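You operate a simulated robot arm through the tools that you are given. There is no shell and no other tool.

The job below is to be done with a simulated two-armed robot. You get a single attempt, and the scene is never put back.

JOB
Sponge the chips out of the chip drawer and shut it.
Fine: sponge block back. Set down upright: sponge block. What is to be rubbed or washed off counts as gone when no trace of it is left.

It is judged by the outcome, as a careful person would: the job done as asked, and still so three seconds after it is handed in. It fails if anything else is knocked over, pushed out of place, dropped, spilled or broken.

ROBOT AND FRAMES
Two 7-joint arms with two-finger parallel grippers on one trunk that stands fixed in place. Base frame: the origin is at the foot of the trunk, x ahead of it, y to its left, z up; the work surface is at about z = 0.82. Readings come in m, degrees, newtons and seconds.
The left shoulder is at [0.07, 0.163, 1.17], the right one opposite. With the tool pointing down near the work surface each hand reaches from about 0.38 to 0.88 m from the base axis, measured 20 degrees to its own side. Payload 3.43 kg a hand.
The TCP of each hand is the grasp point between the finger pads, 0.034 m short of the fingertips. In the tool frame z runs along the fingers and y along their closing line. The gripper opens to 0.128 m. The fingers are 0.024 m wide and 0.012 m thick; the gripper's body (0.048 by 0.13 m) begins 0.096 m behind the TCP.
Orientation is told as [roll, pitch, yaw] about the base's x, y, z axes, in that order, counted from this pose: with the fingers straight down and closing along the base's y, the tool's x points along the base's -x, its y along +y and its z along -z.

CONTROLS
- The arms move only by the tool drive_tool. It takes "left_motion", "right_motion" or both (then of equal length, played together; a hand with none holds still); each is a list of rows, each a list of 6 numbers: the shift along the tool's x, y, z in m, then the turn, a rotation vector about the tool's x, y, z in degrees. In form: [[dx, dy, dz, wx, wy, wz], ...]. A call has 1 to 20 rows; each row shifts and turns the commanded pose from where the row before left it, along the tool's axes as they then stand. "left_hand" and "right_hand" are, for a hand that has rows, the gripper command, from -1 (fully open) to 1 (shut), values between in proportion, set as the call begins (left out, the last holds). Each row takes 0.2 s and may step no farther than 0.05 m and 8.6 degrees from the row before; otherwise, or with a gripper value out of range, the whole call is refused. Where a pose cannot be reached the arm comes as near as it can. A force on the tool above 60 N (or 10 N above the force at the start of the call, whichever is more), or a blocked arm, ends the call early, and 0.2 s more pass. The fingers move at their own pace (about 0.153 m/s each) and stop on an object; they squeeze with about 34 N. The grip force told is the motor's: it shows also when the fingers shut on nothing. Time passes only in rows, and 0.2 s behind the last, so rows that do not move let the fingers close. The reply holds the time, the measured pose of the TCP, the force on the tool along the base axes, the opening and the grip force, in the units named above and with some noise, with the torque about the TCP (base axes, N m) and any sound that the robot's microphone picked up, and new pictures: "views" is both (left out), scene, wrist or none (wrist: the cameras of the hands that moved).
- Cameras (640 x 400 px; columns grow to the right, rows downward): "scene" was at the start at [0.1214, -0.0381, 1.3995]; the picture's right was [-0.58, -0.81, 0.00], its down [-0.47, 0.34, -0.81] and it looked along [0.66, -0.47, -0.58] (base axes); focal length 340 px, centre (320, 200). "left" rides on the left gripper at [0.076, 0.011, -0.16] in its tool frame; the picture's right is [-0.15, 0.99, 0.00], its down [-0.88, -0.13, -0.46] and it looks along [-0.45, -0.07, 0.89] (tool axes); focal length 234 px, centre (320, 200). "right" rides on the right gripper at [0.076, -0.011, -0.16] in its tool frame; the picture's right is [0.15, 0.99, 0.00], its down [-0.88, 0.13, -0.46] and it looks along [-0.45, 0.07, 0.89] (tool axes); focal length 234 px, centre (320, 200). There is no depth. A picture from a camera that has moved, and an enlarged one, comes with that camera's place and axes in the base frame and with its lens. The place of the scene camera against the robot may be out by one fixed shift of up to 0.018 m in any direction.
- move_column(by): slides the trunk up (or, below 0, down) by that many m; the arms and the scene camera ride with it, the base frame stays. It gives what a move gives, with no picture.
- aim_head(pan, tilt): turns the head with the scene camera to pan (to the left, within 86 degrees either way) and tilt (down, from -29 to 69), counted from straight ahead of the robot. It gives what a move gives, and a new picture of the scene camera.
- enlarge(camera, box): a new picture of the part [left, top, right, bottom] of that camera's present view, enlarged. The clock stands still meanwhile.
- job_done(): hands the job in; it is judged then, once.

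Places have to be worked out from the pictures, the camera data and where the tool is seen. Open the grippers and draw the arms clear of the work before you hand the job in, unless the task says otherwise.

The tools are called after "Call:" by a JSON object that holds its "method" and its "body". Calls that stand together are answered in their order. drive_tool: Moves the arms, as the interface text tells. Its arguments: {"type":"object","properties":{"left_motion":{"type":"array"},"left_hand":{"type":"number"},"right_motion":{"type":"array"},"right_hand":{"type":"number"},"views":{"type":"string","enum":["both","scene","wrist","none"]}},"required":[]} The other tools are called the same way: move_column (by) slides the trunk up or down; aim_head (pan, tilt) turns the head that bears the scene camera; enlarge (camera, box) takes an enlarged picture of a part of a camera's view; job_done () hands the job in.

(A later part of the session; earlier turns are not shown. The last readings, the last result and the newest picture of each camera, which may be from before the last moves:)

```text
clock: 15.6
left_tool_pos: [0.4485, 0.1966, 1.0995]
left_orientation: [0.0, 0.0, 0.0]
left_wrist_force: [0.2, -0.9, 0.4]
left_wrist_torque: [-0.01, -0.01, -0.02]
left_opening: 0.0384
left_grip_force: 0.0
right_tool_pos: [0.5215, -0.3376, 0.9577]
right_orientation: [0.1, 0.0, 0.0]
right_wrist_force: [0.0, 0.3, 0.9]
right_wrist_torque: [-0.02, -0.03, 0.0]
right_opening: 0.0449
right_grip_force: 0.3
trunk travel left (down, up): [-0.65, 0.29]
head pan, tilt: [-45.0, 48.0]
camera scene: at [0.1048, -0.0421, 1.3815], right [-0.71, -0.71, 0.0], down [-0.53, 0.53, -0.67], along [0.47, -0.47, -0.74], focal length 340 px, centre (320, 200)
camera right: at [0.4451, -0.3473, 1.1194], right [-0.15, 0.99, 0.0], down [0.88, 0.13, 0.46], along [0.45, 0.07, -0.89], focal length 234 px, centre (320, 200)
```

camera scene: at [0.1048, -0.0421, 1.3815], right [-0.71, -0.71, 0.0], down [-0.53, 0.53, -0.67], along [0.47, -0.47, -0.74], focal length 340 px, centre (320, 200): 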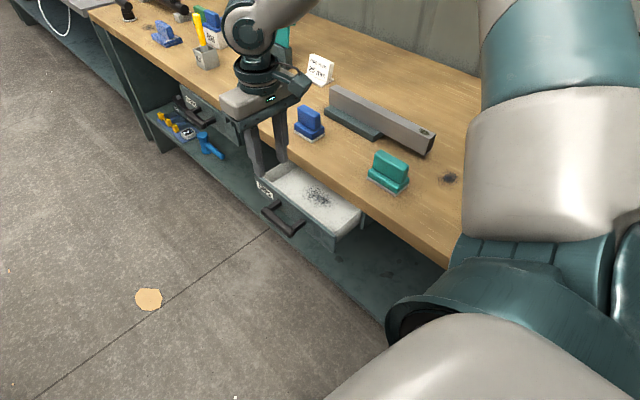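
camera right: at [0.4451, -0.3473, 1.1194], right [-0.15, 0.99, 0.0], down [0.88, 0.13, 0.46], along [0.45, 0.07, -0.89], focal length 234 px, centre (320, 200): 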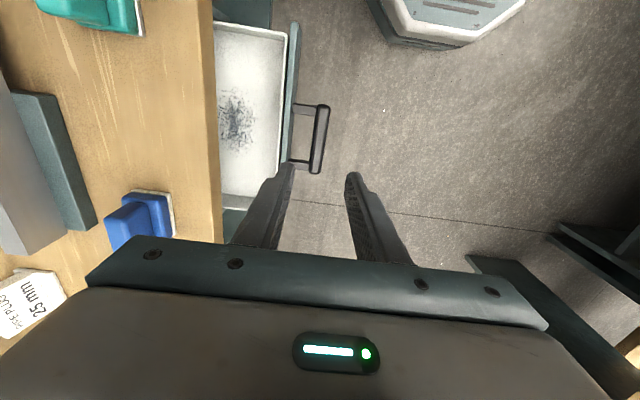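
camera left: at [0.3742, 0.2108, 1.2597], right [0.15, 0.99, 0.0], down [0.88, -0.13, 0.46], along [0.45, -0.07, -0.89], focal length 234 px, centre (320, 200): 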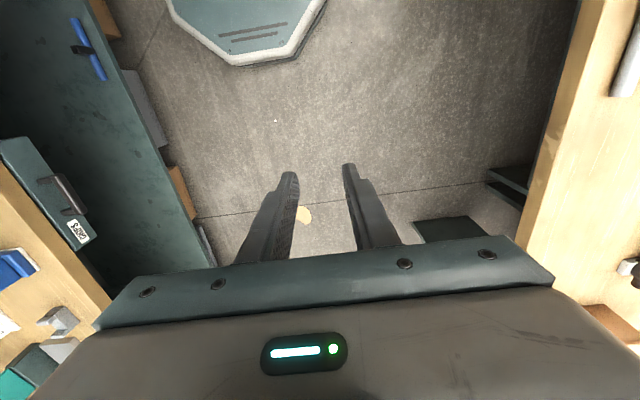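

Everything is clear. I raise the right hand 4 cm more and lower the trunk by 0.15 m.

Call:
{"method": "drive_tool", "body": {"right_motion": [[0, 0, -0.04, 0, 0, 0]], "views": "none"}}

Call:
{"method": "move_column", "body": {"by": -0.15}}

Call:
{"method": "aim_head", "body": {"pan": -45, "tilt": 40}}

Call:
{"method": "enlarge", "body": {"camera": "right", "box": [190, 0, 350, 200]}}

```text
clock: 16.0
left_tool_pos: [0.4481, 0.198, 1.1004]
left_orientation: [0.0, 0.0, 0.1]
left_wrist_force: [0.1, 0.0, 0.2]
left_wrist_torque: [0.0, -0.04, 0.06]
left_opening: 0.0388
left_grip_force: 0.0
right_tool_pos: [0.5217, -0.3371, 0.9998]
right_orientation: [0.0, -0.1, 0.0]
right_wrist_force: [-0.2, 0.1, 1.0]
right_wrist_torque: [-0.04, -0.04, 0.01]
right_opening: 0.0449
right_grip_force: 0.0
trunk travel left (down, up): [-0.65, 0.29]
head pan, tilt: [-45.0, 48.0]
```

```text
clock: 17.8
left_tool_pos: [0.4496, 0.197, 0.9495]
left_orientation: [0.0, -0.1, 0.0]
left_wrist_force: [1.2, -1.1, -0.4]
left_wrist_torque: [-0.02, -0.01, 0.02]
left_opening: 0.0386
left_grip_force: 0.1
right_tool_pos: [0.5212, -0.3366, 0.8485]
right_orientation: [0.0, 0.0, -0.1]
right_wrist_force: [0.3, -1.0, -0.2]
right_wrist_torque: [0.02, 0.01, 0.01]
right_opening: 0.045
right_grip_force: 0.0
trunk travel left (down, up): [-0.5, 0.44]
head pan, tilt: [-45.0, 48.0]
```

```text
clock: 18.4
left_tool_pos: [0.4508, 0.1969, 0.9492]
left_orientation: [0.0, 0.1, 0.0]
left_wrist_force: [-0.5, -0.3, 0.2]
left_wrist_torque: [0.01, -0.01, -0.02]
left_opening: 0.0387
left_grip_force: 0.1
right_tool_pos: [0.5218, -0.3374, 0.848]
right_orientation: [0.0, 0.0, 0.0]
right_wrist_force: [0.1, 0.2, -0.1]
right_wrist_torque: [-0.04, 0.03, 0.01]
right_opening: 0.045
right_grip_force: 0.1
trunk travel left (down, up): [-0.5, 0.44]
head pan, tilt: [-45.0, 40.0]
camera scene: at [0.1103, -0.0468, 1.2429], right [-0.71, -0.71, 0.0], down [-0.46, 0.45, -0.77], along [0.54, -0.54, -0.64], focal length 340 px, centre (320, 200)
```

scene: 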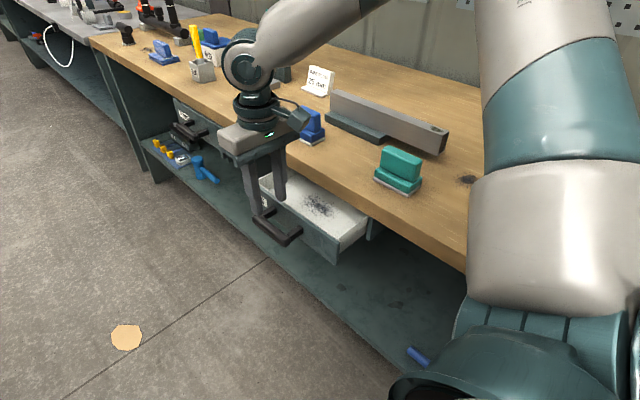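

```text
2.00 times, centred on (270, 100) of right
camera zoom: at [0.4473, -0.3475, 1.0087], right [-0.15, 0.99, 0.0], down [0.88, 0.13, 0.46], along [0.45, 0.07, -0.89], focal length 468 px, centre (420, 400)
```

zoom: 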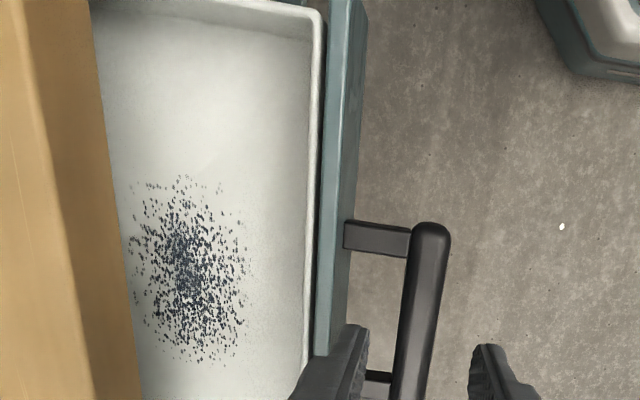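

The bar is at y≈-0.334, directly under the hand. I descend again around it and grip.

Call:
{"method": "drive_tool", "body": {"right_motion": [[0, 0.003, 0.03, 0, 0, 0], [0, 0, 0.035, 0, 0, 0], [0, 0, 0.027, 0, 0, 0]], "views": "wrist"}}

Call:
{"method": "drive_tool", "body": {"right_motion": [[0, 0, 0, 0, 0, 0], [0, 0, 0, 0, 0, 0], [0, 0, 0, 0, 0, 0]], "right_hand": 1, "views": "none"}}

```text
clock: 19.2
left_tool_pos: [0.4495, 0.1966, 0.9494]
left_orientation: [0.1, 0.2, 0.2]
left_wrist_force: [0.4, -0.4, -0.1]
left_wrist_torque: [-0.01, 0.03, -0.03]
left_opening: 0.0383
left_grip_force: 0.0
right_tool_pos: [0.5245, -0.3344, 0.7552]
right_orientation: [0.1, 0.0, -0.1]
right_wrist_force: [0.1, -0.1, -0.7]
right_wrist_torque: [0.03, 0.01, 0.03]
right_opening: 0.0448
right_grip_force: 0.1
trunk travel left (down, up): [-0.5, 0.44]
head pan, tilt: [-45.0, 40.0]
camera right: at [0.4482, -0.3449, 0.9155], right [-0.15, 0.99, 0.0], down [0.88, 0.13, 0.46], along [0.45, 0.07, -0.89], focal length 234 px, centre (320, 200)
```

right: 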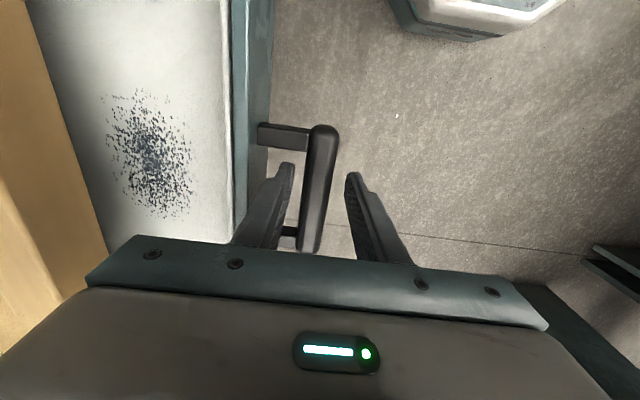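

```text
clock: 20.1
left_tool_pos: [0.4495, 0.1972, 0.95]
left_orientation: [0.1, 0.1, 0.2]
left_wrist_force: [-0.5, -0.2, 0.3]
left_wrist_torque: [0.0, 0.02, 0.02]
left_opening: 0.0385
left_grip_force: 0.1
right_tool_pos: [0.5234, -0.3341, 0.7556]
right_orientation: [-0.1, 0.0, 0.1]
right_wrist_force: [-0.6, -0.7, -5.0]
right_wrist_torque: [0.07, -1.52, 0.07]
right_opening: 0.0219
right_grip_force: 45.1
trunk travel left (down, up): [-0.5, 0.44]
head pan, tilt: [-45.0, 40.0]
```

Gripped again. I pull another 0.07 m so that the patch lies wholly in front of the bench edge.

Call:
{"method": "drive_tool", "body": {"right_motion": [[0, 0.01, 0, 0, 0, 0], [0, 0.015, 0, 0, 0, 0], [0, 0.018, 0, 0, 0, 0], [0, 0.015, 0, 0, 0, 0], [0, 0.012, 0, 0, 0, 0]], "views": "both"}}

```text
clock: 21.2
left_tool_pos: [0.4515, 0.1974, 0.9484]
left_orientation: [0.0, 0.1, 0.2]
left_wrist_force: [0.2, 0.3, 1.0]
left_wrist_torque: [-0.01, -0.01, 0.0]
left_opening: 0.0385
left_grip_force: 0.1
right_tool_pos: [0.523, -0.2641, 0.7561]
right_orientation: [0.0, 0.1, -0.1]
right_wrist_force: [3.9, 0.7, -7.7]
right_wrist_torque: [-0.18, 0.39, 0.14]
right_opening: 0.0218
right_grip_force: 45.1
trunk travel left (down, up): [-0.5, 0.44]
head pan, tilt: [-45.0, 40.0]
camera scene: at [0.1115, -0.047, 1.2428], right [-0.71, -0.71, 0.0], down [-0.46, 0.45, -0.77], along [0.54, -0.54, -0.64], focal length 340 px, centre (320, 200)
camera right: at [0.448, -0.2741, 0.9159], right [-0.15, 0.99, 0.0], down [0.88, 0.13, 0.45], along [0.45, 0.07, -0.89], focal length 234 px, centre (320, 200)
```

scene: 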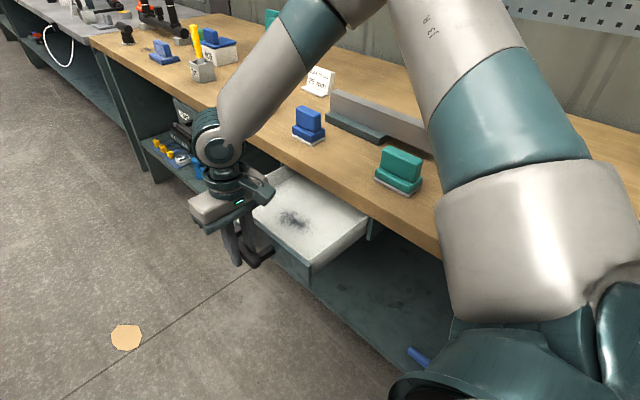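
right: 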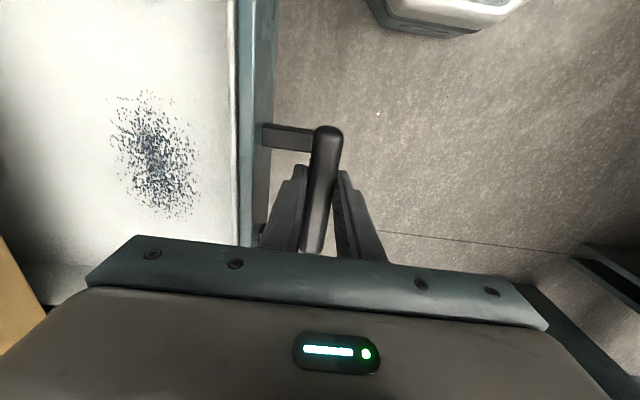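

Drawer is out about 0.163 m with the patch fully in front of the bench. I release the bar and lift the hand up.

Call:
{"method": "drive_tool", "body": {"right_motion": [[0, 0, 0, 0, 0, 0], [0, 0, 0, 0, 0, 0]], "right_hand": 0.3, "views": "none"}}

Call:
{"method": "drive_tool", "body": {"right_motion": [[0, 0, -0.03, 0, 0, 0], [0, 0, -0.04, 0, 0, 0], [0, 0, -0.045, 0, 0, 0], [0, 0, -0.045, 0, 0, 0], [0, 0, -0.045, 0, 0, 0]], "views": "both"}}

Call:
{"method": "enlarge", "body": {"camera": "right", "box": [100, 0, 350, 240]}}

Call:
{"method": "enlarge", "body": {"camera": "left", "box": [0, 0, 250, 300]}}

```text
clock: 21.9
left_tool_pos: [0.4497, 0.1971, 0.9496]
left_orientation: [0.0, -0.1, 0.1]
left_wrist_force: [-0.8, 0.3, 0.1]
left_wrist_torque: [0.0, -0.01, -0.03]
left_opening: 0.0385
left_grip_force: 0.1
right_tool_pos: [0.5229, -0.2644, 0.7562]
right_orientation: [0.1, 0.0, 0.0]
right_wrist_force: [0.1, -0.4, -0.9]
right_wrist_torque: [0.0, 0.02, -0.01]
right_opening: 0.0445
right_grip_force: 0.0
trunk travel left (down, up): [-0.5, 0.44]
head pan, tilt: [-45.0, 40.0]
```

```text
clock: 23.1
left_tool_pos: [0.4493, 0.1973, 0.9501]
left_orientation: [0.1, 0.0, 0.1]
left_wrist_force: [0.0, 0.2, 0.6]
left_wrist_torque: [0.01, -0.04, -0.01]
left_opening: 0.0381
left_grip_force: 0.0
right_tool_pos: [0.5218, -0.264, 0.9609]
right_orientation: [0.0, 0.0, -0.1]
right_wrist_force: [0.1, -0.7, 0.5]
right_wrist_torque: [0.0, -0.01, -0.02]
right_opening: 0.0447
right_grip_force: 0.0
trunk travel left (down, up): [-0.5, 0.44]
head pan, tilt: [-45.0, 40.0]
camera scene: at [0.1093, -0.0464, 1.243], right [-0.71, -0.71, 0.0], down [-0.45, 0.45, -0.77], along [0.54, -0.54, -0.64], focal length 340 px, centre (320, 200)
camera right: at [0.4465, -0.2742, 1.122], right [-0.15, 0.99, 0.0], down [0.88, 0.13, 0.46], along [0.45, 0.07, -0.89], focal length 234 px, centre (320, 200)
```

scene: 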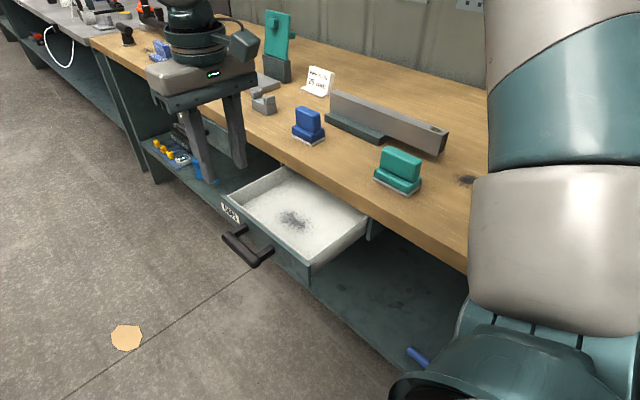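
right: 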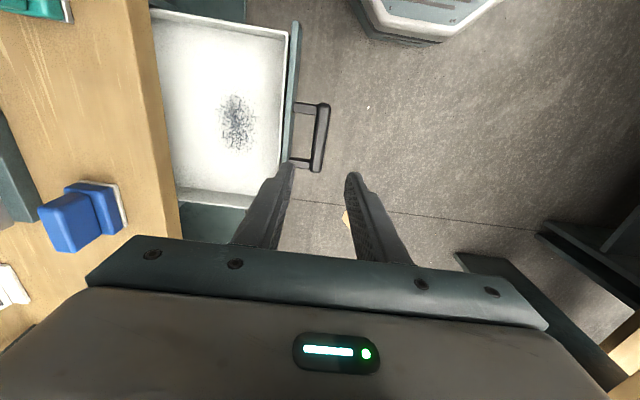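

```text
1.67 times, centred on (225, 120) of right
camera zoom: at [0.4465, -0.2742, 1.122], right [-0.15, 0.99, 0.0], down [0.88, 0.13, 0.46], along [0.45, 0.07, -0.89], focal length 390 px, centre (478, 333)
```

zoom: 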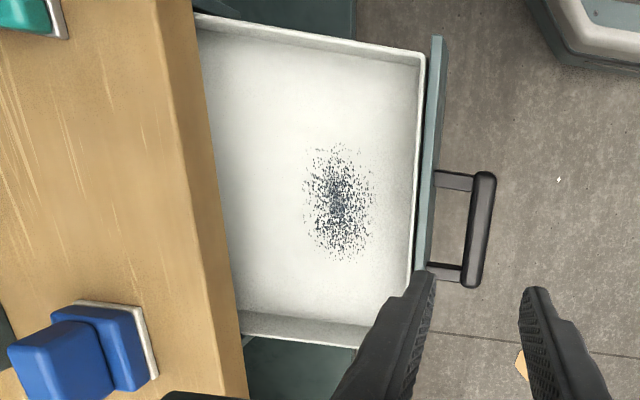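

```text
1.33 times, centred on (125, 150) of left
camera zoom: at [0.3738, 0.2084, 1.1102], right [0.15, 0.99, 0.0], down [0.88, -0.13, 0.46], along [0.45, -0.07, -0.89], focal length 312 px, centre (580, 267)
```

zoom: 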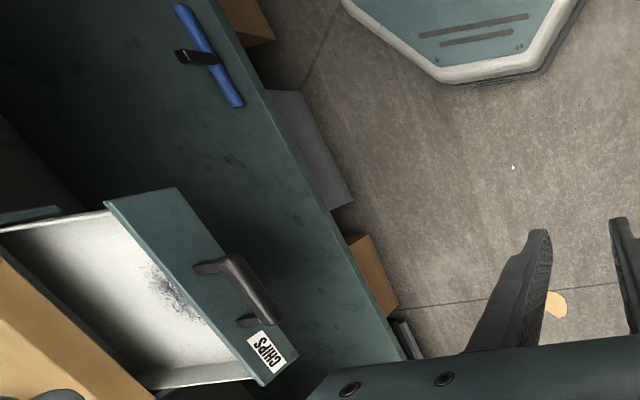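

The tray floor is at about z=0.73, the patch spans x 0.47–0.585, y -0.43–-0.365 now. The sponge's pad spans x 0.617–0.686, y -0.5875–-0.5365, handle 24 mm thick centred at y≈-0.562, top ≈0.893. I move the right hand above it with a 60 mm opening.

Call:
{"method": "drive_tool", "body": {"right_motion": [[-0.0162, -0.0373, -0.0049, 0, 0, 0], [-0.0162, -0.0373, -0.0049, 0, 0, 0], [-0.0162, -0.0373, -0.0049, 0, 0, 0], [-0.0162, -0.0373, -0.0049, 0, 0, 0], [-0.0162, -0.0373, -0.0049, 0, 0, 0], [-0.0162, -0.0373, -0.0049, 0, 0, 0], [-0.0162, -0.0373, -0.0049, 0, 0, 0], [-0.0162, -0.0373, -0.0049, 0, 0, 0]], "right_hand": 0.06, "views": "both"}}

Call:
{"method": "enlarge", "body": {"camera": "right", "box": [220, 60, 420, 240]}}

Call:
{"method": "enlarge", "body": {"camera": "scene", "box": [220, 60, 380, 200]}}

```text
clock: 24.9
left_tool_pos: [0.451, 0.1971, 0.9485]
left_orientation: [0.1, 0.1, 0.1]
left_wrist_force: [0.3, 0.1, 0.1]
left_wrist_torque: [-0.02, 0.02, -0.02]
left_opening: 0.0385
left_grip_force: 0.1
right_tool_pos: [0.6531, -0.5628, 0.9989]
right_orientation: [0.0, 0.1, 0.0]
right_wrist_force: [-0.4, 0.2, 0.2]
right_wrist_torque: [0.02, 0.01, 0.01]
right_opening: 0.0603
right_grip_force: 0.2
trunk travel left (down, up): [-0.5, 0.44]
head pan, tilt: [-45.0, 40.0]
camera scene: at [0.1113, -0.0474, 1.2428], right [-0.71, -0.71, 0.0], down [-0.46, 0.46, -0.77], along [0.54, -0.54, -0.64], focal length 340 px, centre (320, 200)
camera right: at [0.5778, -0.5736, 1.1596], right [-0.15, 0.99, 0.0], down [0.88, 0.13, 0.45], along [0.45, 0.07, -0.89], focal length 234 px, centre (320, 200)
```

scene: 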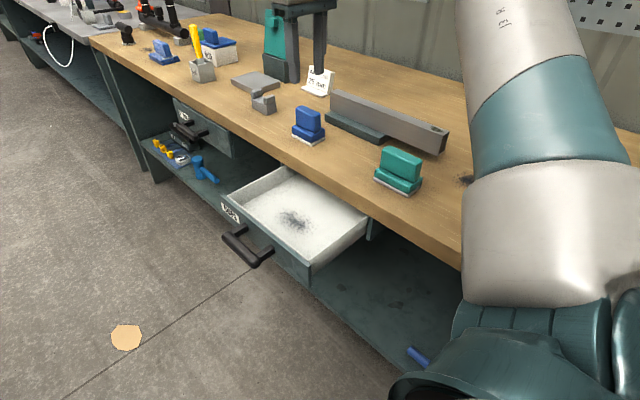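
right: 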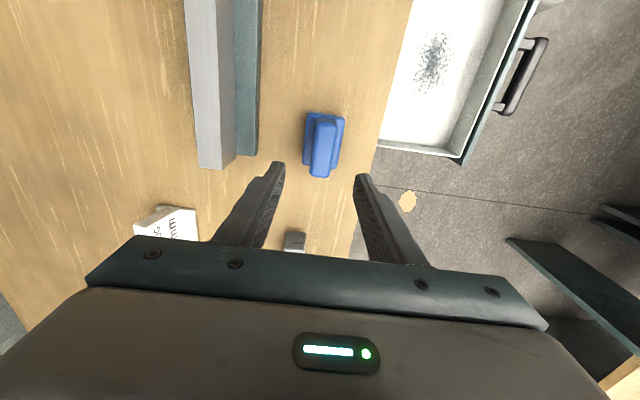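

```text
2.22 times, centred on (320, 150) of right
camera zoom: at [0.5778, -0.5736, 1.1596], right [-0.15, 0.99, 0.0], down [0.88, 0.13, 0.45], along [0.45, 0.07, -0.89], focal length 520 px, centre (320, 311)
```

zoom: 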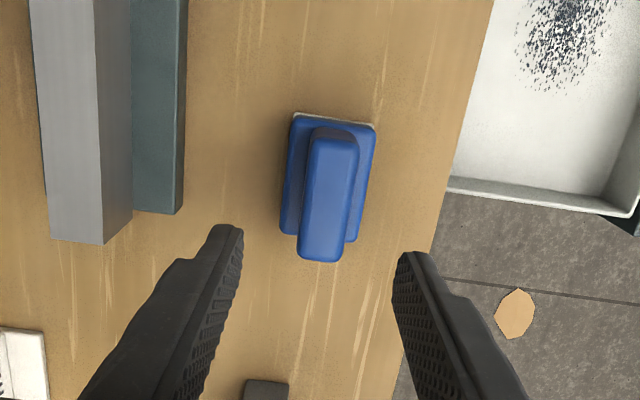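

```text
2.86 times, centred on (300, 130) of scene
camera zoom: at [0.1113, -0.0474, 1.2428], right [-0.71, -0.71, 0.0], down [-0.46, 0.46, -0.77], along [0.54, -0.54, -0.64], focal length 972 px, centre (377, 400)
```

zoom: 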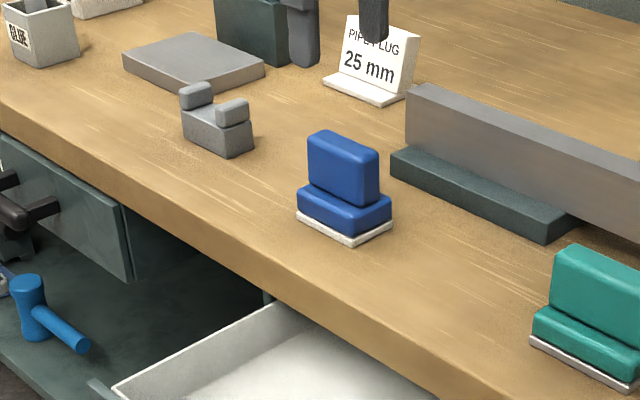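

The handle top centre is at [0.649, -0.559], aligned with x. I descend to z≈0.893 so the fingertips stop just above the base shoulder.

Call:
{"method": "drive_tool", "body": {"right_motion": [[0.003, 0.004, 0.035, 0, 0, 0], [0, 0, 0.035, 0, 0, 0], [0, 0, 0.025, 0, 0, 0], [0, 0, 0.011, 0, 0, 0]], "views": "both"}}

Call:
{"method": "enlarge", "body": {"camera": "scene", "box": [260, 60, 360, 160]}}

```text
clock: 25.9
left_tool_pos: [0.4506, 0.1976, 0.95]
left_orientation: [-0.1, 0.1, 0.0]
left_wrist_force: [0.6, 0.7, -0.1]
left_wrist_torque: [-0.02, 0.01, -0.01]
left_opening: 0.0384
left_grip_force: 0.0
right_tool_pos: [0.6495, -0.5581, 0.8943]
right_orientation: [0.0, 0.0, -0.1]
right_wrist_force: [-0.4, -0.4, -0.3]
right_wrist_torque: [-0.01, -0.02, 0.0]
right_opening: 0.0602
right_grip_force: 0.0
trunk travel left (down, up): [-0.5, 0.44]
head pan, tilt: [-45.0, 40.0]
camera scene: at [0.1104, -0.047, 1.2429], right [-0.71, -0.71, 0.0], down [-0.45, 0.45, -0.77], along [0.54, -0.54, -0.64], focal length 340 px, centre (320, 200)
camera right: at [0.5737, -0.5689, 1.0545], right [-0.15, 0.99, 0.0], down [0.88, 0.13, 0.46], along [0.45, 0.07, -0.89], focal length 234 px, centre (320, 200)
```

scene: 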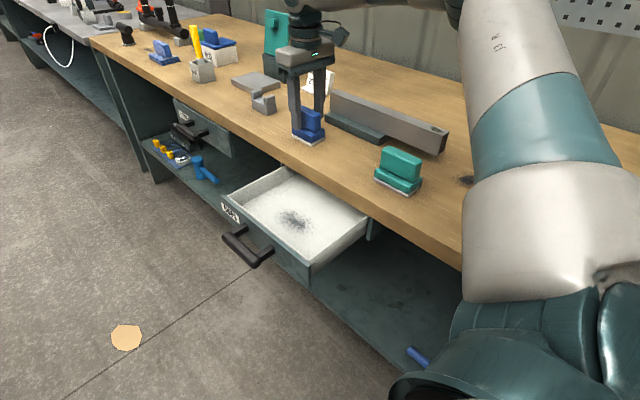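
right: 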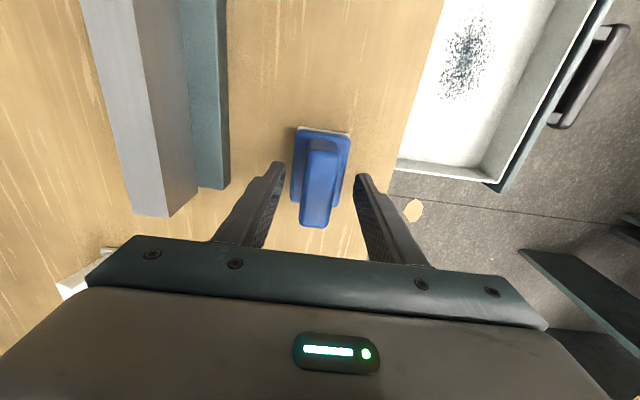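

```text
4.00 times, centred on (310, 110) of scene
camera zoom: at [0.1104, -0.047, 1.2429], right [-0.71, -0.71, 0.0], down [-0.45, 0.45, -0.77], along [0.54, -0.54, -0.64], focal length 1361 px, centre (360, 560)
```

zoom: 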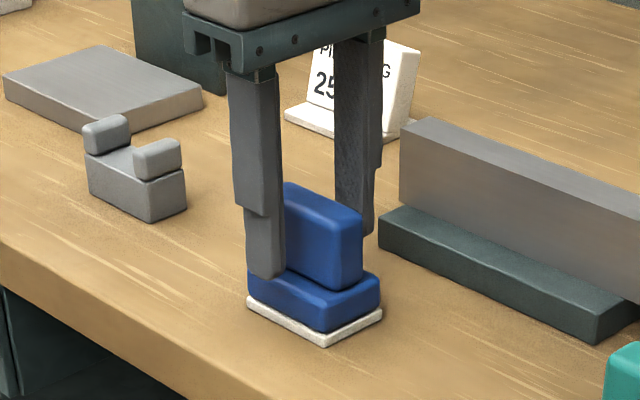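

Fingers straddle the handle just above the base. I close the grip.

Call:
{"method": "drive_tool", "body": {"right_motion": [[0, 0, 0, 0, 0, 0], [0, 0, 0, 0, 0, 0], [0, 0, 0, 0, 0, 0]], "right_hand": 1, "views": "wrist"}}

Call:
{"method": "enlarge", "body": {"camera": "scene", "box": [260, 60, 360, 160]}}

```text
clock: 26.6
left_tool_pos: [0.4486, 0.1963, 0.9504]
left_orientation: [0.0, 0.1, 0.1]
left_wrist_force: [0.3, -0.3, 0.2]
left_wrist_torque: [0.01, 0.0, 0.02]
left_opening: 0.0383
left_grip_force: 0.0
right_tool_pos: [0.6493, -0.5587, 0.8942]
right_orientation: [0.0, 0.1, 0.1]
right_wrist_force: [-0.1, 0.3, -0.6]
right_wrist_torque: [-0.02, -0.03, 0.02]
right_opening: 0.0251
right_grip_force: 34.5
trunk travel left (down, up): [-0.5, 0.44]
head pan, tilt: [-45.0, 40.0]
camera right: at [0.5736, -0.5688, 1.0548], right [-0.15, 0.99, 0.0], down [0.88, 0.13, 0.46], along [0.45, 0.07, -0.89], focal length 234 px, centre (320, 200)
```

right: 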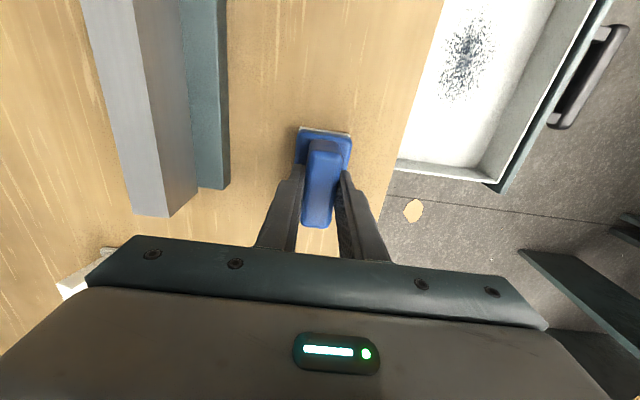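

```text
4.00 times, centred on (310, 110) of scene
camera zoom: at [0.1103, -0.0469, 1.2429], right [-0.71, -0.71, 0.0], down [-0.45, 0.45, -0.77], along [0.54, -0.54, -0.64], focal length 1361 px, centre (360, 560)
```

zoom: 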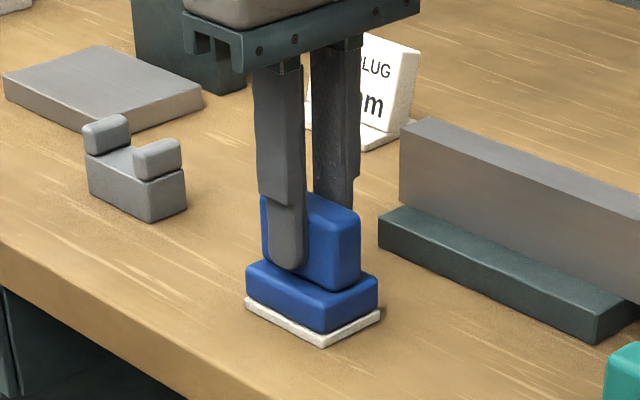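

Firmly held (25 mm, 34 N); the pad bottom is 0.074 m below the TCP. I lift it 0.1 m and carry it over the drawer patch.

Call:
{"method": "drive_tool", "body": {"right_motion": [[0, 0, -0.02, 0, 0, 0], [0, 0, -0.04, 0, 0, 0], [0, 0, -0.04, 0, 0, 0], [0.0258, 0.031, 0, 0, 0, 0], [0.0258, 0.031, 0, 0, 0, 0], [0.0258, 0.031, 0, 0, 0, 0], [0.0258, 0.031, 0, 0, 0, 0], [0.0188, 0.025, 0, 0, 0, 0]], "views": "both"}}

Call:
{"method": "enlarge", "body": {"camera": "scene", "box": [200, 100, 400, 290]}}

```text
clock: 28.4
left_tool_pos: [0.4493, 0.1968, 0.9497]
left_orientation: [0.0, 0.0, 0.1]
left_wrist_force: [-0.8, 0.5, 0.3]
left_wrist_torque: [0.0, 0.0, 0.02]
left_opening: 0.0385
left_grip_force: 0.1
right_tool_pos: [0.5253, -0.4091, 0.995]
right_orientation: [0.0, 0.0, 0.0]
right_wrist_force: [0.4, 0.7, -0.7]
right_wrist_torque: [0.02, -0.01, 0.0]
right_opening: 0.0249
right_grip_force: 34.4
trunk travel left (down, up): [-0.5, 0.44]
head pan, tilt: [-45.0, 40.0]
camera scene: at [0.11, -0.0462, 1.243], right [-0.71, -0.71, 0.0], down [-0.45, 0.45, -0.77], along [0.54, -0.54, -0.64], focal length 340 px, centre (320, 200)
camera right: at [0.4507, -0.4191, 1.1548], right [-0.15, 0.99, 0.0], down [0.88, 0.13, 0.46], along [0.45, 0.07, -0.89], focal length 234 px, centre (320, 200)
```

scene: 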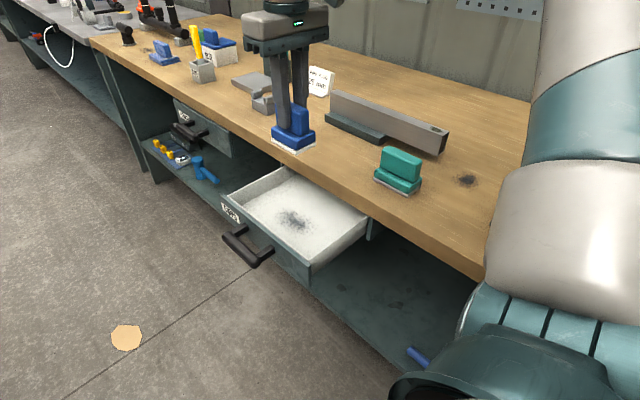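
right: 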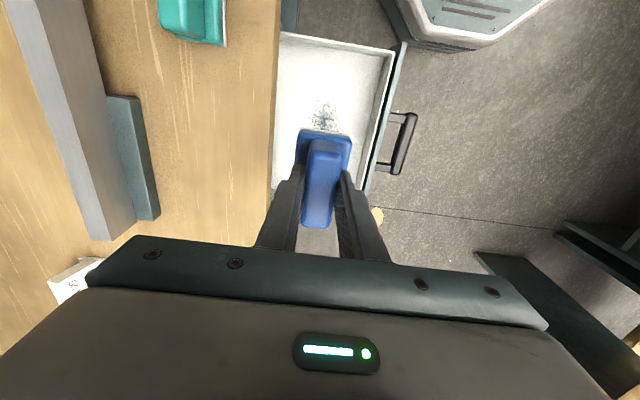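

```text
2.11 times, centred on (300, 195) of scene
camera zoom: at [0.11, -0.0462, 1.243], right [-0.71, -0.71, 0.0], down [-0.45, 0.45, -0.77], along [0.54, -0.54, -0.64], focal length 716 px, centre (362, 210)
```

zoom: 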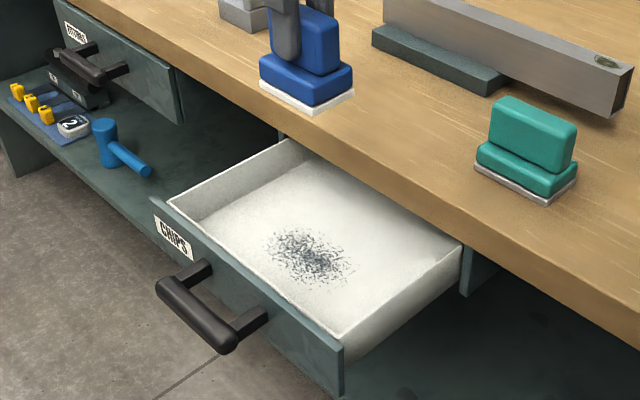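

The sponge hangs above the patch. I descend to about 1 cm above the expected floor contact (TCP z≈0.804).

Call:
{"method": "drive_tool", "body": {"right_motion": [[0, 0, 0.045, 0, 0, 0], [0, 0, 0.045, 0, 0, 0], [0, 0, 0.045, 0, 0, 0], [0, 0, 0.035, 0, 0, 0], [0, 0, 0.01, 0, 0, 0]], "views": "both"}}

Call:
{"method": "enlarge", "body": {"camera": "scene", "box": [200, 100, 400, 290]}}

```text
clock: 29.6
left_tool_pos: [0.4493, 0.1972, 0.95]
left_orientation: [0.0, 0.1, 0.1]
left_wrist_force: [-0.2, -0.4, 0.1]
left_wrist_torque: [0.0, 0.01, 0.01]
left_opening: 0.0384
left_grip_force: 0.0
right_tool_pos: [0.5274, -0.4095, 0.8143]
right_orientation: [0.0, 0.0, 0.0]
right_wrist_force: [0.4, -0.3, -1.4]
right_wrist_torque: [-0.03, 0.0, -0.02]
right_opening: 0.0251
right_grip_force: 33.9
trunk travel left (down, up): [-0.5, 0.44]
head pan, tilt: [-45.0, 40.0]
camera scene: at [0.1103, -0.0469, 1.243], right [-0.71, -0.71, 0.0], down [-0.45, 0.45, -0.77], along [0.54, -0.54, -0.64], focal length 340 px, centre (320, 200)
camera right: at [0.4517, -0.4196, 0.9743], right [-0.15, 0.99, 0.0], down [0.88, 0.13, 0.46], along [0.45, 0.07, -0.89], focal length 234 px, centre (320, 200)
```

scene: 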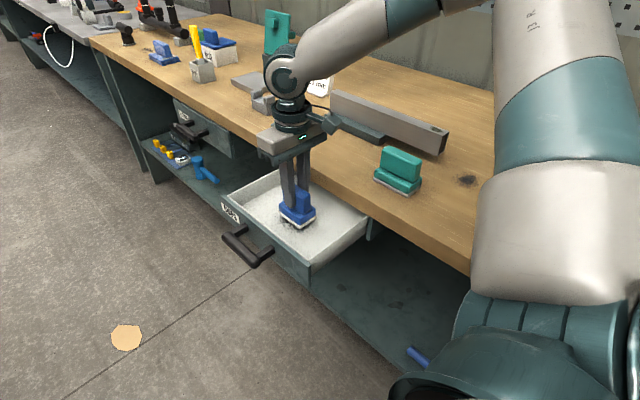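
right: 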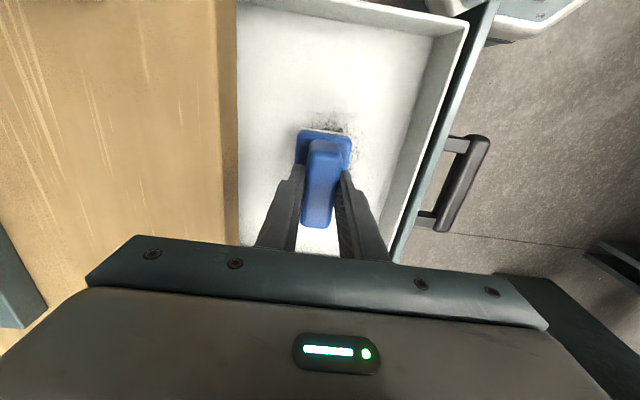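

```text
2.11 times, centred on (300, 195) of scene
camera zoom: at [0.1103, -0.0469, 1.243], right [-0.71, -0.71, 0.0], down [-0.45, 0.45, -0.77], along [0.54, -0.54, -0.64], focal length 716 px, centre (362, 210)
```

zoom: 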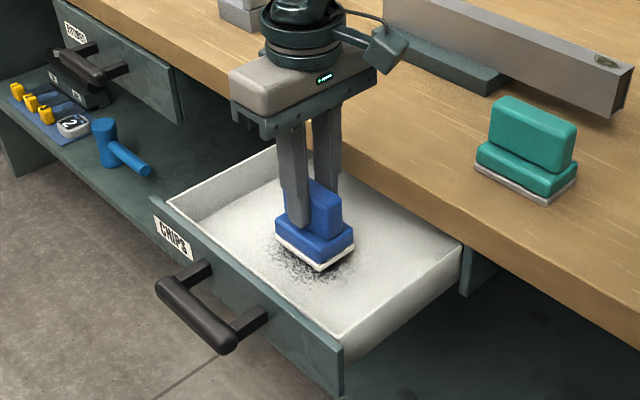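

No contact yet at z=0.814. I lower in small steps watching the vertical force.

Call:
{"method": "drive_tool", "body": {"right_motion": [[0, 0, 0.003, 0, 0, 0], [0, 0, 0.003, 0, 0, 0]], "views": "none"}}

Call:
{"method": "drive_tool", "body": {"right_motion": [[0, 0, 0.002, 0, 0, 0], [0, 0, 0.002, 0, 0, 0]], "views": "none"}}

```text
clock: 30.2
left_tool_pos: [0.45, 0.1961, 0.9497]
left_orientation: [0.0, 0.1, 0.0]
left_wrist_force: [0.9, -0.8, 0.9]
left_wrist_torque: [0.01, -0.01, 0.0]
left_opening: 0.038
left_grip_force: 0.0
right_tool_pos: [0.527, -0.411, 0.8086]
right_orientation: [0.1, 0.0, -0.1]
right_wrist_force: [0.0, 0.0, -1.4]
right_wrist_torque: [0.01, 0.01, 0.0]
right_opening: 0.0248
right_grip_force: 33.9
trunk travel left (down, up): [-0.5, 0.44]
head pan, tilt: [-45.0, 40.0]
```

```text
clock: 30.9
left_tool_pos: [0.4495, 0.1971, 0.9496]
left_orientation: [0.1, 0.1, 0.1]
left_wrist_force: [-0.5, -0.1, 0.2]
left_wrist_torque: [0.02, 0.01, 0.0]
left_opening: 0.0386
left_grip_force: 0.1
right_tool_pos: [0.5279, -0.4104, 0.8042]
right_orientation: [0.0, 0.1, 0.0]
right_wrist_force: [0.2, 0.3, -0.4]
right_wrist_torque: [0.02, 0.0, 0.02]
right_opening: 0.0252
right_grip_force: 34.0
trunk travel left (down, up): [-0.5, 0.44]
head pan, tilt: [-45.0, 40.0]
```

Still no contact at z=0.804; I continue in 2 mm steps.

Call:
{"method": "drive_tool", "body": {"right_motion": [[0, 0, 0.002, 0, 0, 0], [0, 0, 0.001, 0, 0, 0]], "views": "none"}}

Call:
{"method": "drive_tool", "body": {"right_motion": [[0, 0, 0.002, 0, 0, 0], [0, 0, 0.001, 0, 0, 0]], "views": "none"}}

Call:
{"method": "enlarge", "body": {"camera": "scene", "box": [250, 160, 350, 250]}}

```text
clock: 31.4
left_tool_pos: [0.4493, 0.1977, 0.9491]
left_orientation: [0.0, 0.1, 0.1]
left_wrist_force: [0.3, 0.2, 0.5]
left_wrist_torque: [-0.04, -0.01, 0.02]
left_opening: 0.0384
left_grip_force: 0.1
right_tool_pos: [0.5265, -0.4101, 0.8015]
right_orientation: [0.0, 0.0, 0.1]
right_wrist_force: [-0.8, 0.5, -1.5]
right_wrist_torque: [0.01, -0.01, 0.01]
right_opening: 0.0251
right_grip_force: 34.2
trunk travel left (down, up): [-0.5, 0.44]
head pan, tilt: [-45.0, 40.0]
```

```text
clock: 32.0
left_tool_pos: [0.4487, 0.1986, 0.9503]
left_orientation: [0.0, 0.0, 0.0]
left_wrist_force: [-0.1, -0.1, -0.6]
left_wrist_torque: [-0.03, 0.01, 0.02]
left_opening: 0.0382
left_grip_force: 0.1
right_tool_pos: [0.5264, -0.4089, 0.8013]
right_orientation: [0.0, -0.2, 0.0]
right_wrist_force: [-0.3, -0.1, 20.0]
right_wrist_torque: [0.0, 0.69, 0.01]
right_opening: 0.0248
right_grip_force: 34.2
trunk travel left (down, up): [-0.5, 0.44]
head pan, tilt: [-45.0, 40.0]
```

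```text
4.44 times, centred on (300, 205) of scene
camera zoom: at [0.1087, -0.0457, 1.2435], right [-0.71, -0.71, 0.0], down [-0.45, 0.45, -0.77], along [0.54, -0.54, -0.64], focal length 1512 px, centre (409, 178)
```

zoom: 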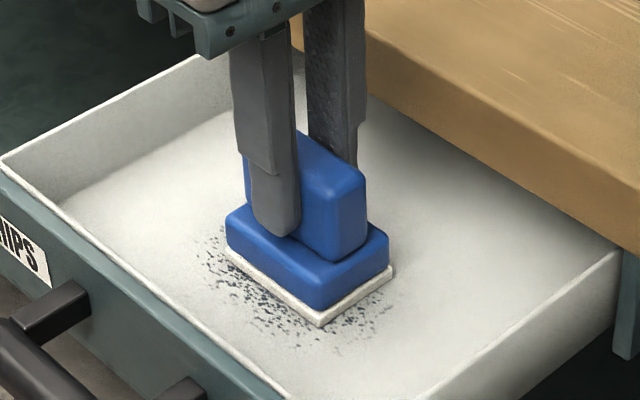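

Contact at TCP z≈0.801 (20 N), so the floor is at about 0.727. I ease the pressure slightly and wipe along x in the rear lane (y≈-0.41): toward -x, then +x, and back.

Call:
{"method": "drive_tool", "body": {"right_motion": [[0.006, 0, -0.001, 0, 0, 0], [0.012, 0, 0, 0, 0, 0], [0.012, 0, 0, 0, 0, 0], [0.012, 0, 0, 0, 0, 0], [0.012, 0, 0, 0, 0, 0], [-0.012, 0, 0, 0, 0, 0], [-0.012, 0, 0, 0, 0, 0], [-0.012, 0, 0, 0, 0, 0], [-0.012, 0, 0, 0, 0, 0], [-0.012, 0, 0, 0, 0, 0], [-0.012, 0, 0, 0, 0, 0], [-0.012, 0, 0, 0, 0, 0], [-0.012, 0, 0, 0, 0, 0], [-0.012, 0, 0, 0, 0, 0]], "views": "both"}}

Call:
{"method": "enlarge", "body": {"camera": "scene", "box": [220, 140, 380, 270]}}

```text
clock: 35.0
left_tool_pos: [0.4471, 0.1978, 0.951]
left_orientation: [-0.1, 0.0, 0.0]
left_wrist_force: [-0.2, 0.3, 0.3]
left_wrist_torque: [0.01, 0.04, 0.03]
left_opening: 0.0383
left_grip_force: 0.0
right_tool_pos: [0.5797, -0.408, 0.8002]
right_orientation: [-0.1, -0.1, 0.0]
right_wrist_force: [-6.0, 1.1, 16.6]
right_wrist_torque: [0.06, 0.19, 0.02]
right_opening: 0.0252
right_grip_force: 34.1
trunk travel left (down, up): [-0.5, 0.44]
head pan, tilt: [-45.0, 40.0]
camera scene: at [0.1081, -0.0456, 1.2432], right [-0.71, -0.71, 0.0], down [-0.45, 0.45, -0.77], along [0.54, -0.54, -0.64], focal length 340 px, centre (320, 200)
camera right: at [0.5039, -0.4192, 0.9612], right [-0.15, 0.99, 0.0], down [0.88, 0.13, 0.46], along [0.45, 0.07, -0.89], focal length 234 px, centre (320, 200)
```

scene: 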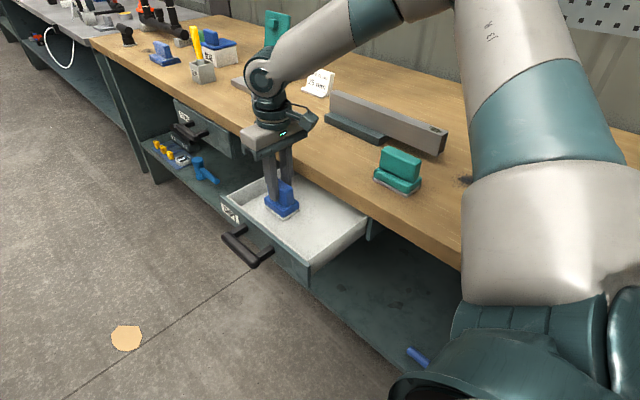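
right: 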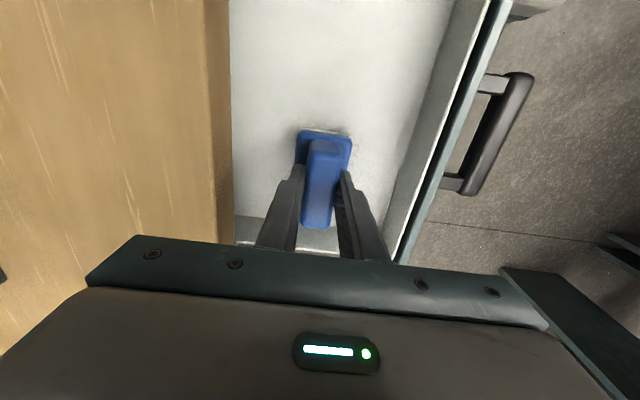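

```text
3.08 times, centred on (300, 205) of scene
camera zoom: at [0.1081, -0.0456, 1.2432], right [-0.71, -0.71, 0.0], down [-0.45, 0.45, -0.77], along [0.54, -0.54, -0.64], focal length 1047 px, centre (382, 185)
```

zoom: 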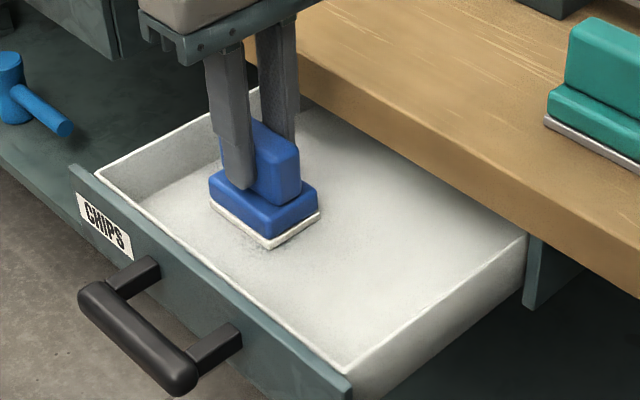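

Most of the patch has gone; faint specks remain just in front of the pad. I lift slightly, shift to the front lane (y≈-0.378), press again and wipe along x to -x and back.

Call:
{"method": "drive_tool", "body": {"right_motion": [[0, 0, -0.008, 0, 0, 0], [0, 0.015, 0, 0, 0, 0], [0, 0.015, 0, 0, 0, 0], [0, 0, 0.008, 0, 0, 0], [0.012, 0, 0, 0, 0, 0], [0.012, 0, 0, 0, 0, 0], [0.012, 0, 0, 0, 0, 0], [0.012, 0, 0, 0, 0, 0], [0.012, 0, 0, 0, 0, 0], [0.012, 0, 0, 0, 0, 0], [0.012, 0, 0, 0, 0, 0], [0.012, 0, 0, 0, 0, 0], [0.012, 0, 0, 0, 0, 0]], "views": "both"}}

Call:
{"method": "enlarge", "body": {"camera": "scene", "box": [220, 140, 380, 270]}}

```text
clock: 37.9
left_tool_pos: [0.4493, 0.198, 0.9495]
left_orientation: [-0.1, 0.0, 0.2]
left_wrist_force: [0.0, 0.9, 0.5]
left_wrist_torque: [0.01, 0.0, 0.0]
left_opening: 0.0384
left_grip_force: 0.0
right_tool_pos: [0.4728, -0.3789, 0.8007]
right_orientation: [-0.1, -0.1, 0.0]
right_wrist_force: [4.6, 0.3, 21.0]
right_wrist_torque: [0.06, -0.25, 0.02]
right_opening: 0.0248
right_grip_force: 34.2
trunk travel left (down, up): [-0.5, 0.44]
head pan, tilt: [-45.0, 40.0]
camera scene: at [0.1091, -0.0458, 1.2432], right [-0.71, -0.71, 0.0], down [-0.45, 0.45, -0.77], along [0.54, -0.54, -0.64], focal length 340 px, centre (320, 200)
camera right: at [0.3964, -0.3892, 0.9611], right [-0.15, 0.99, 0.0], down [0.88, 0.13, 0.46], along [0.45, 0.07, -0.89], focal length 234 px, centre (320, 200)
```

scene: 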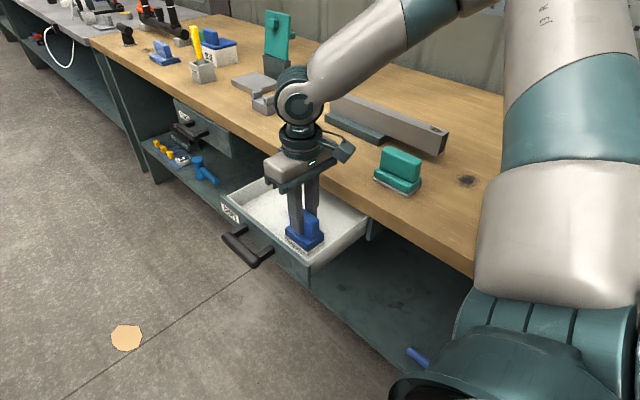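
right: 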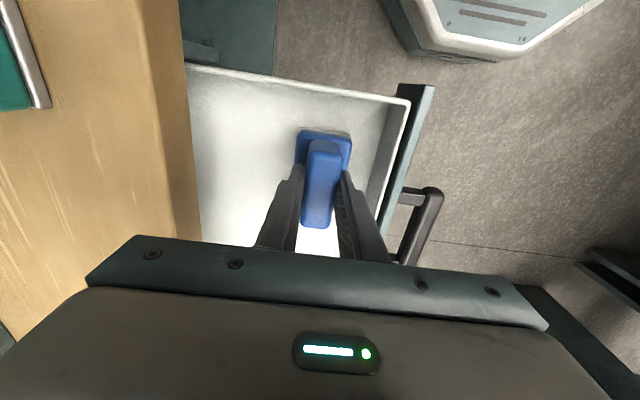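

```text
3.08 times, centred on (300, 205) of scene
camera zoom: at [0.1091, -0.0458, 1.2432], right [-0.71, -0.71, 0.0], down [-0.45, 0.45, -0.77], along [0.54, -0.54, -0.64], focal length 1047 px, centre (382, 185)
```

zoom: 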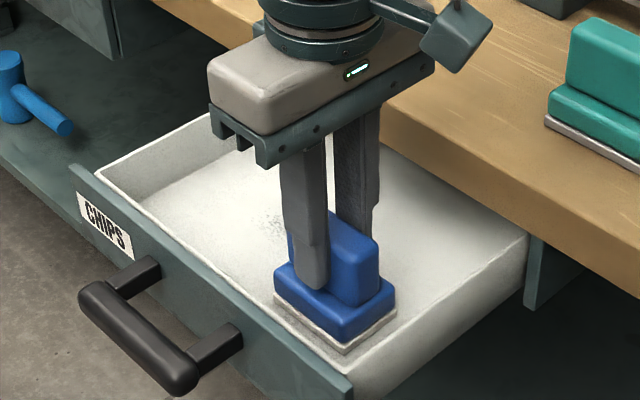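

A faint trace may remain near the +x part. I wipe back along +x to x≈0.60, then shift to the middle lane and wipe back.

Call:
{"method": "drive_tool", "body": {"right_motion": [[-0.013, 0, 0, 0, 0, 0], [-0.013, 0, 0, 0, 0, 0], [-0.013, 0, 0, 0, 0, 0], [-0.013, 0, 0, 0, 0, 0], [-0.013, 0, 0, 0, 0, 0], [-0.013, 0, 0, 0, 0, 0], [-0.013, 0, 0, 0, 0, 0], [-0.013, 0, 0, 0, 0, 0], [-0.013, 0, 0, 0, 0, 0], [-0.01, 0, 0, 0, 0, 0], [0, 0, -0.008, 0, 0, 0], [0, -0.017, 0, 0, 0, 0], [0, 0, 0.008, 0, 0, 0], [0.013, 0, 0, 0, 0, 0], [0.013, 0, 0, 0, 0, 0], [0.013, 0, 0, 0, 0, 0], [0.013, 0, 0, 0, 0, 0], [0.013, 0, 0, 0, 0, 0], [0.013, 0, 0, 0, 0, 0], [0.013, 0, 0, 0, 0, 0]], "views": "none"}}

Call:
{"method": "drive_tool", "body": {"right_motion": [[0.013, 0, 0, 0, 0, 0], [0.013, 0, 0, 0, 0, 0], [0.013, 0, 0, 0, 0, 0], [0, 0, -0.02, 0, 0, 0], [0, 0, -0.03, 0, 0, 0], [0, 0, -0.04, 0, 0, 0], [0.01, 0, -0.04, 0, 0, 0], [0.02, -0.03, 0, 0, 0, 0], [0.02, -0.04, 0, 0, 0, 0], [0.02, -0.04, 0, 0, 0, 0]], "views": "both"}}

Call:
{"method": "enlarge", "body": {"camera": "scene", "box": [220, 140, 380, 270]}}

Call:
{"method": "enlarge", "body": {"camera": "right", "box": [200, 0, 560, 250]}}

```text
clock: 42.0
left_tool_pos: [0.4484, 0.1983, 0.9498]
left_orientation: [0.0, 0.0, 0.2]
left_wrist_force: [-0.1, -0.3, -0.6]
left_wrist_torque: [0.0, 0.0, 0.01]
left_opening: 0.0385
left_grip_force: 0.0
right_tool_pos: [0.5089, -0.397, 0.801]
right_orientation: [-0.1, 0.0, 0.0]
right_wrist_force: [3.7, 0.2, 13.0]
right_wrist_torque: [0.01, -0.24, 0.0]
right_opening: 0.0251
right_grip_force: 33.8
trunk travel left (down, up): [-0.5, 0.44]
head pan, tilt: [-45.0, 40.0]
```

```text
clock: 44.2
left_tool_pos: [0.449, 0.1961, 0.9502]
left_orientation: [0.1, 0.1, 0.1]
left_wrist_force: [0.0, 0.2, 0.3]
left_wrist_torque: [0.05, -0.04, 0.02]
left_opening: 0.0387
left_grip_force: 0.1
right_tool_pos: [0.3992, -0.5086, 0.9301]
right_orientation: [0.2, 0.0, 0.0]
right_wrist_force: [0.1, -0.4, -1.8]
right_wrist_torque: [0.07, 0.0, 0.03]
right_opening: 0.025
right_grip_force: 34.0
trunk travel left (down, up): [-0.5, 0.44]
head pan, tilt: [-45.0, 40.0]
camera scene: at [0.1094, -0.0485, 1.243], right [-0.71, -0.71, 0.0], down [-0.45, 0.46, -0.77], along [0.54, -0.54, -0.64], focal length 340 px, centre (320, 200)
camera right: at [0.3236, -0.5188, 1.0895], right [-0.15, 0.99, 0.0], down [0.88, 0.13, 0.46], along [0.45, 0.07, -0.89], focal length 234 px, centre (320, 200)
```

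scene: 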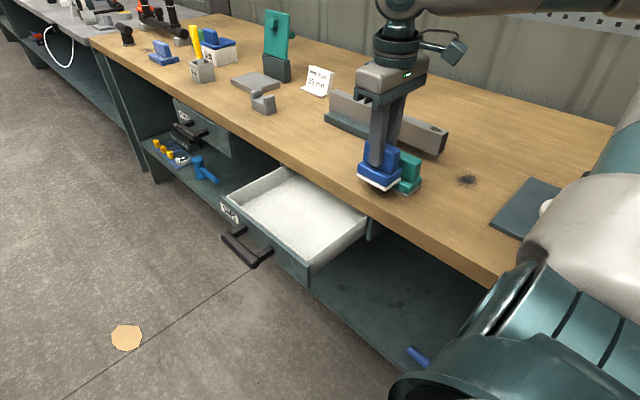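
right: 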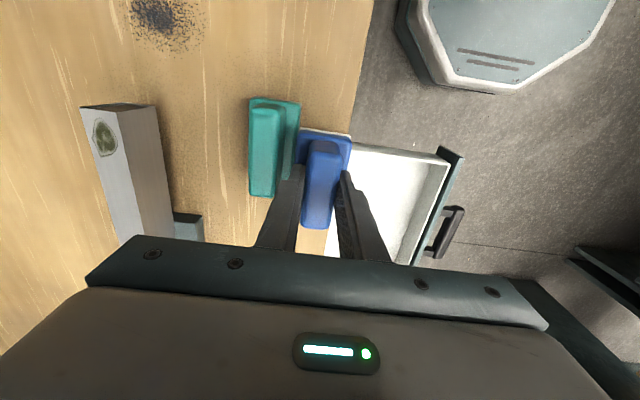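

```text
3.08 times, centred on (300, 205) of scene
camera zoom: at [0.1094, -0.0485, 1.243], right [-0.71, -0.71, 0.0], down [-0.45, 0.46, -0.77], along [0.54, -0.54, -0.64], focal length 1047 px, centre (382, 185)
```

zoom: 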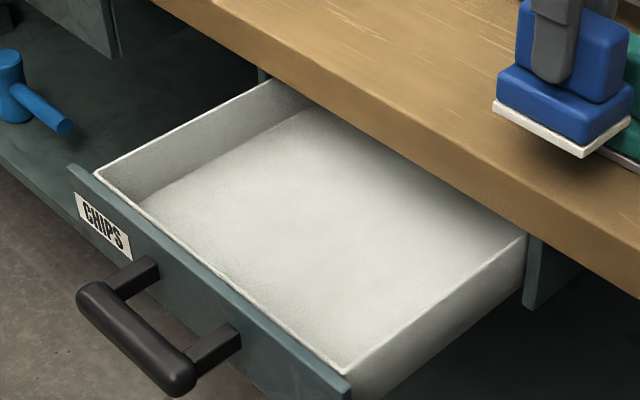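

```text
1.60 times, centred on (380, 125) of right
camera zoom: at [0.3236, -0.5188, 1.0895], right [-0.15, 0.99, 0.0], down [0.88, 0.13, 0.46], along [0.45, 0.07, -0.89], focal length 375 px, centre (224, 320)
```

zoom: 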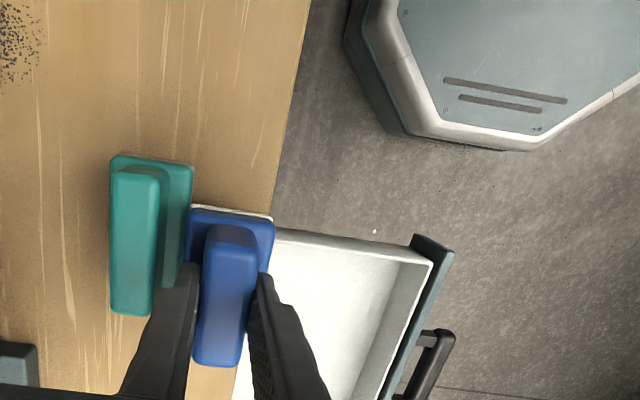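

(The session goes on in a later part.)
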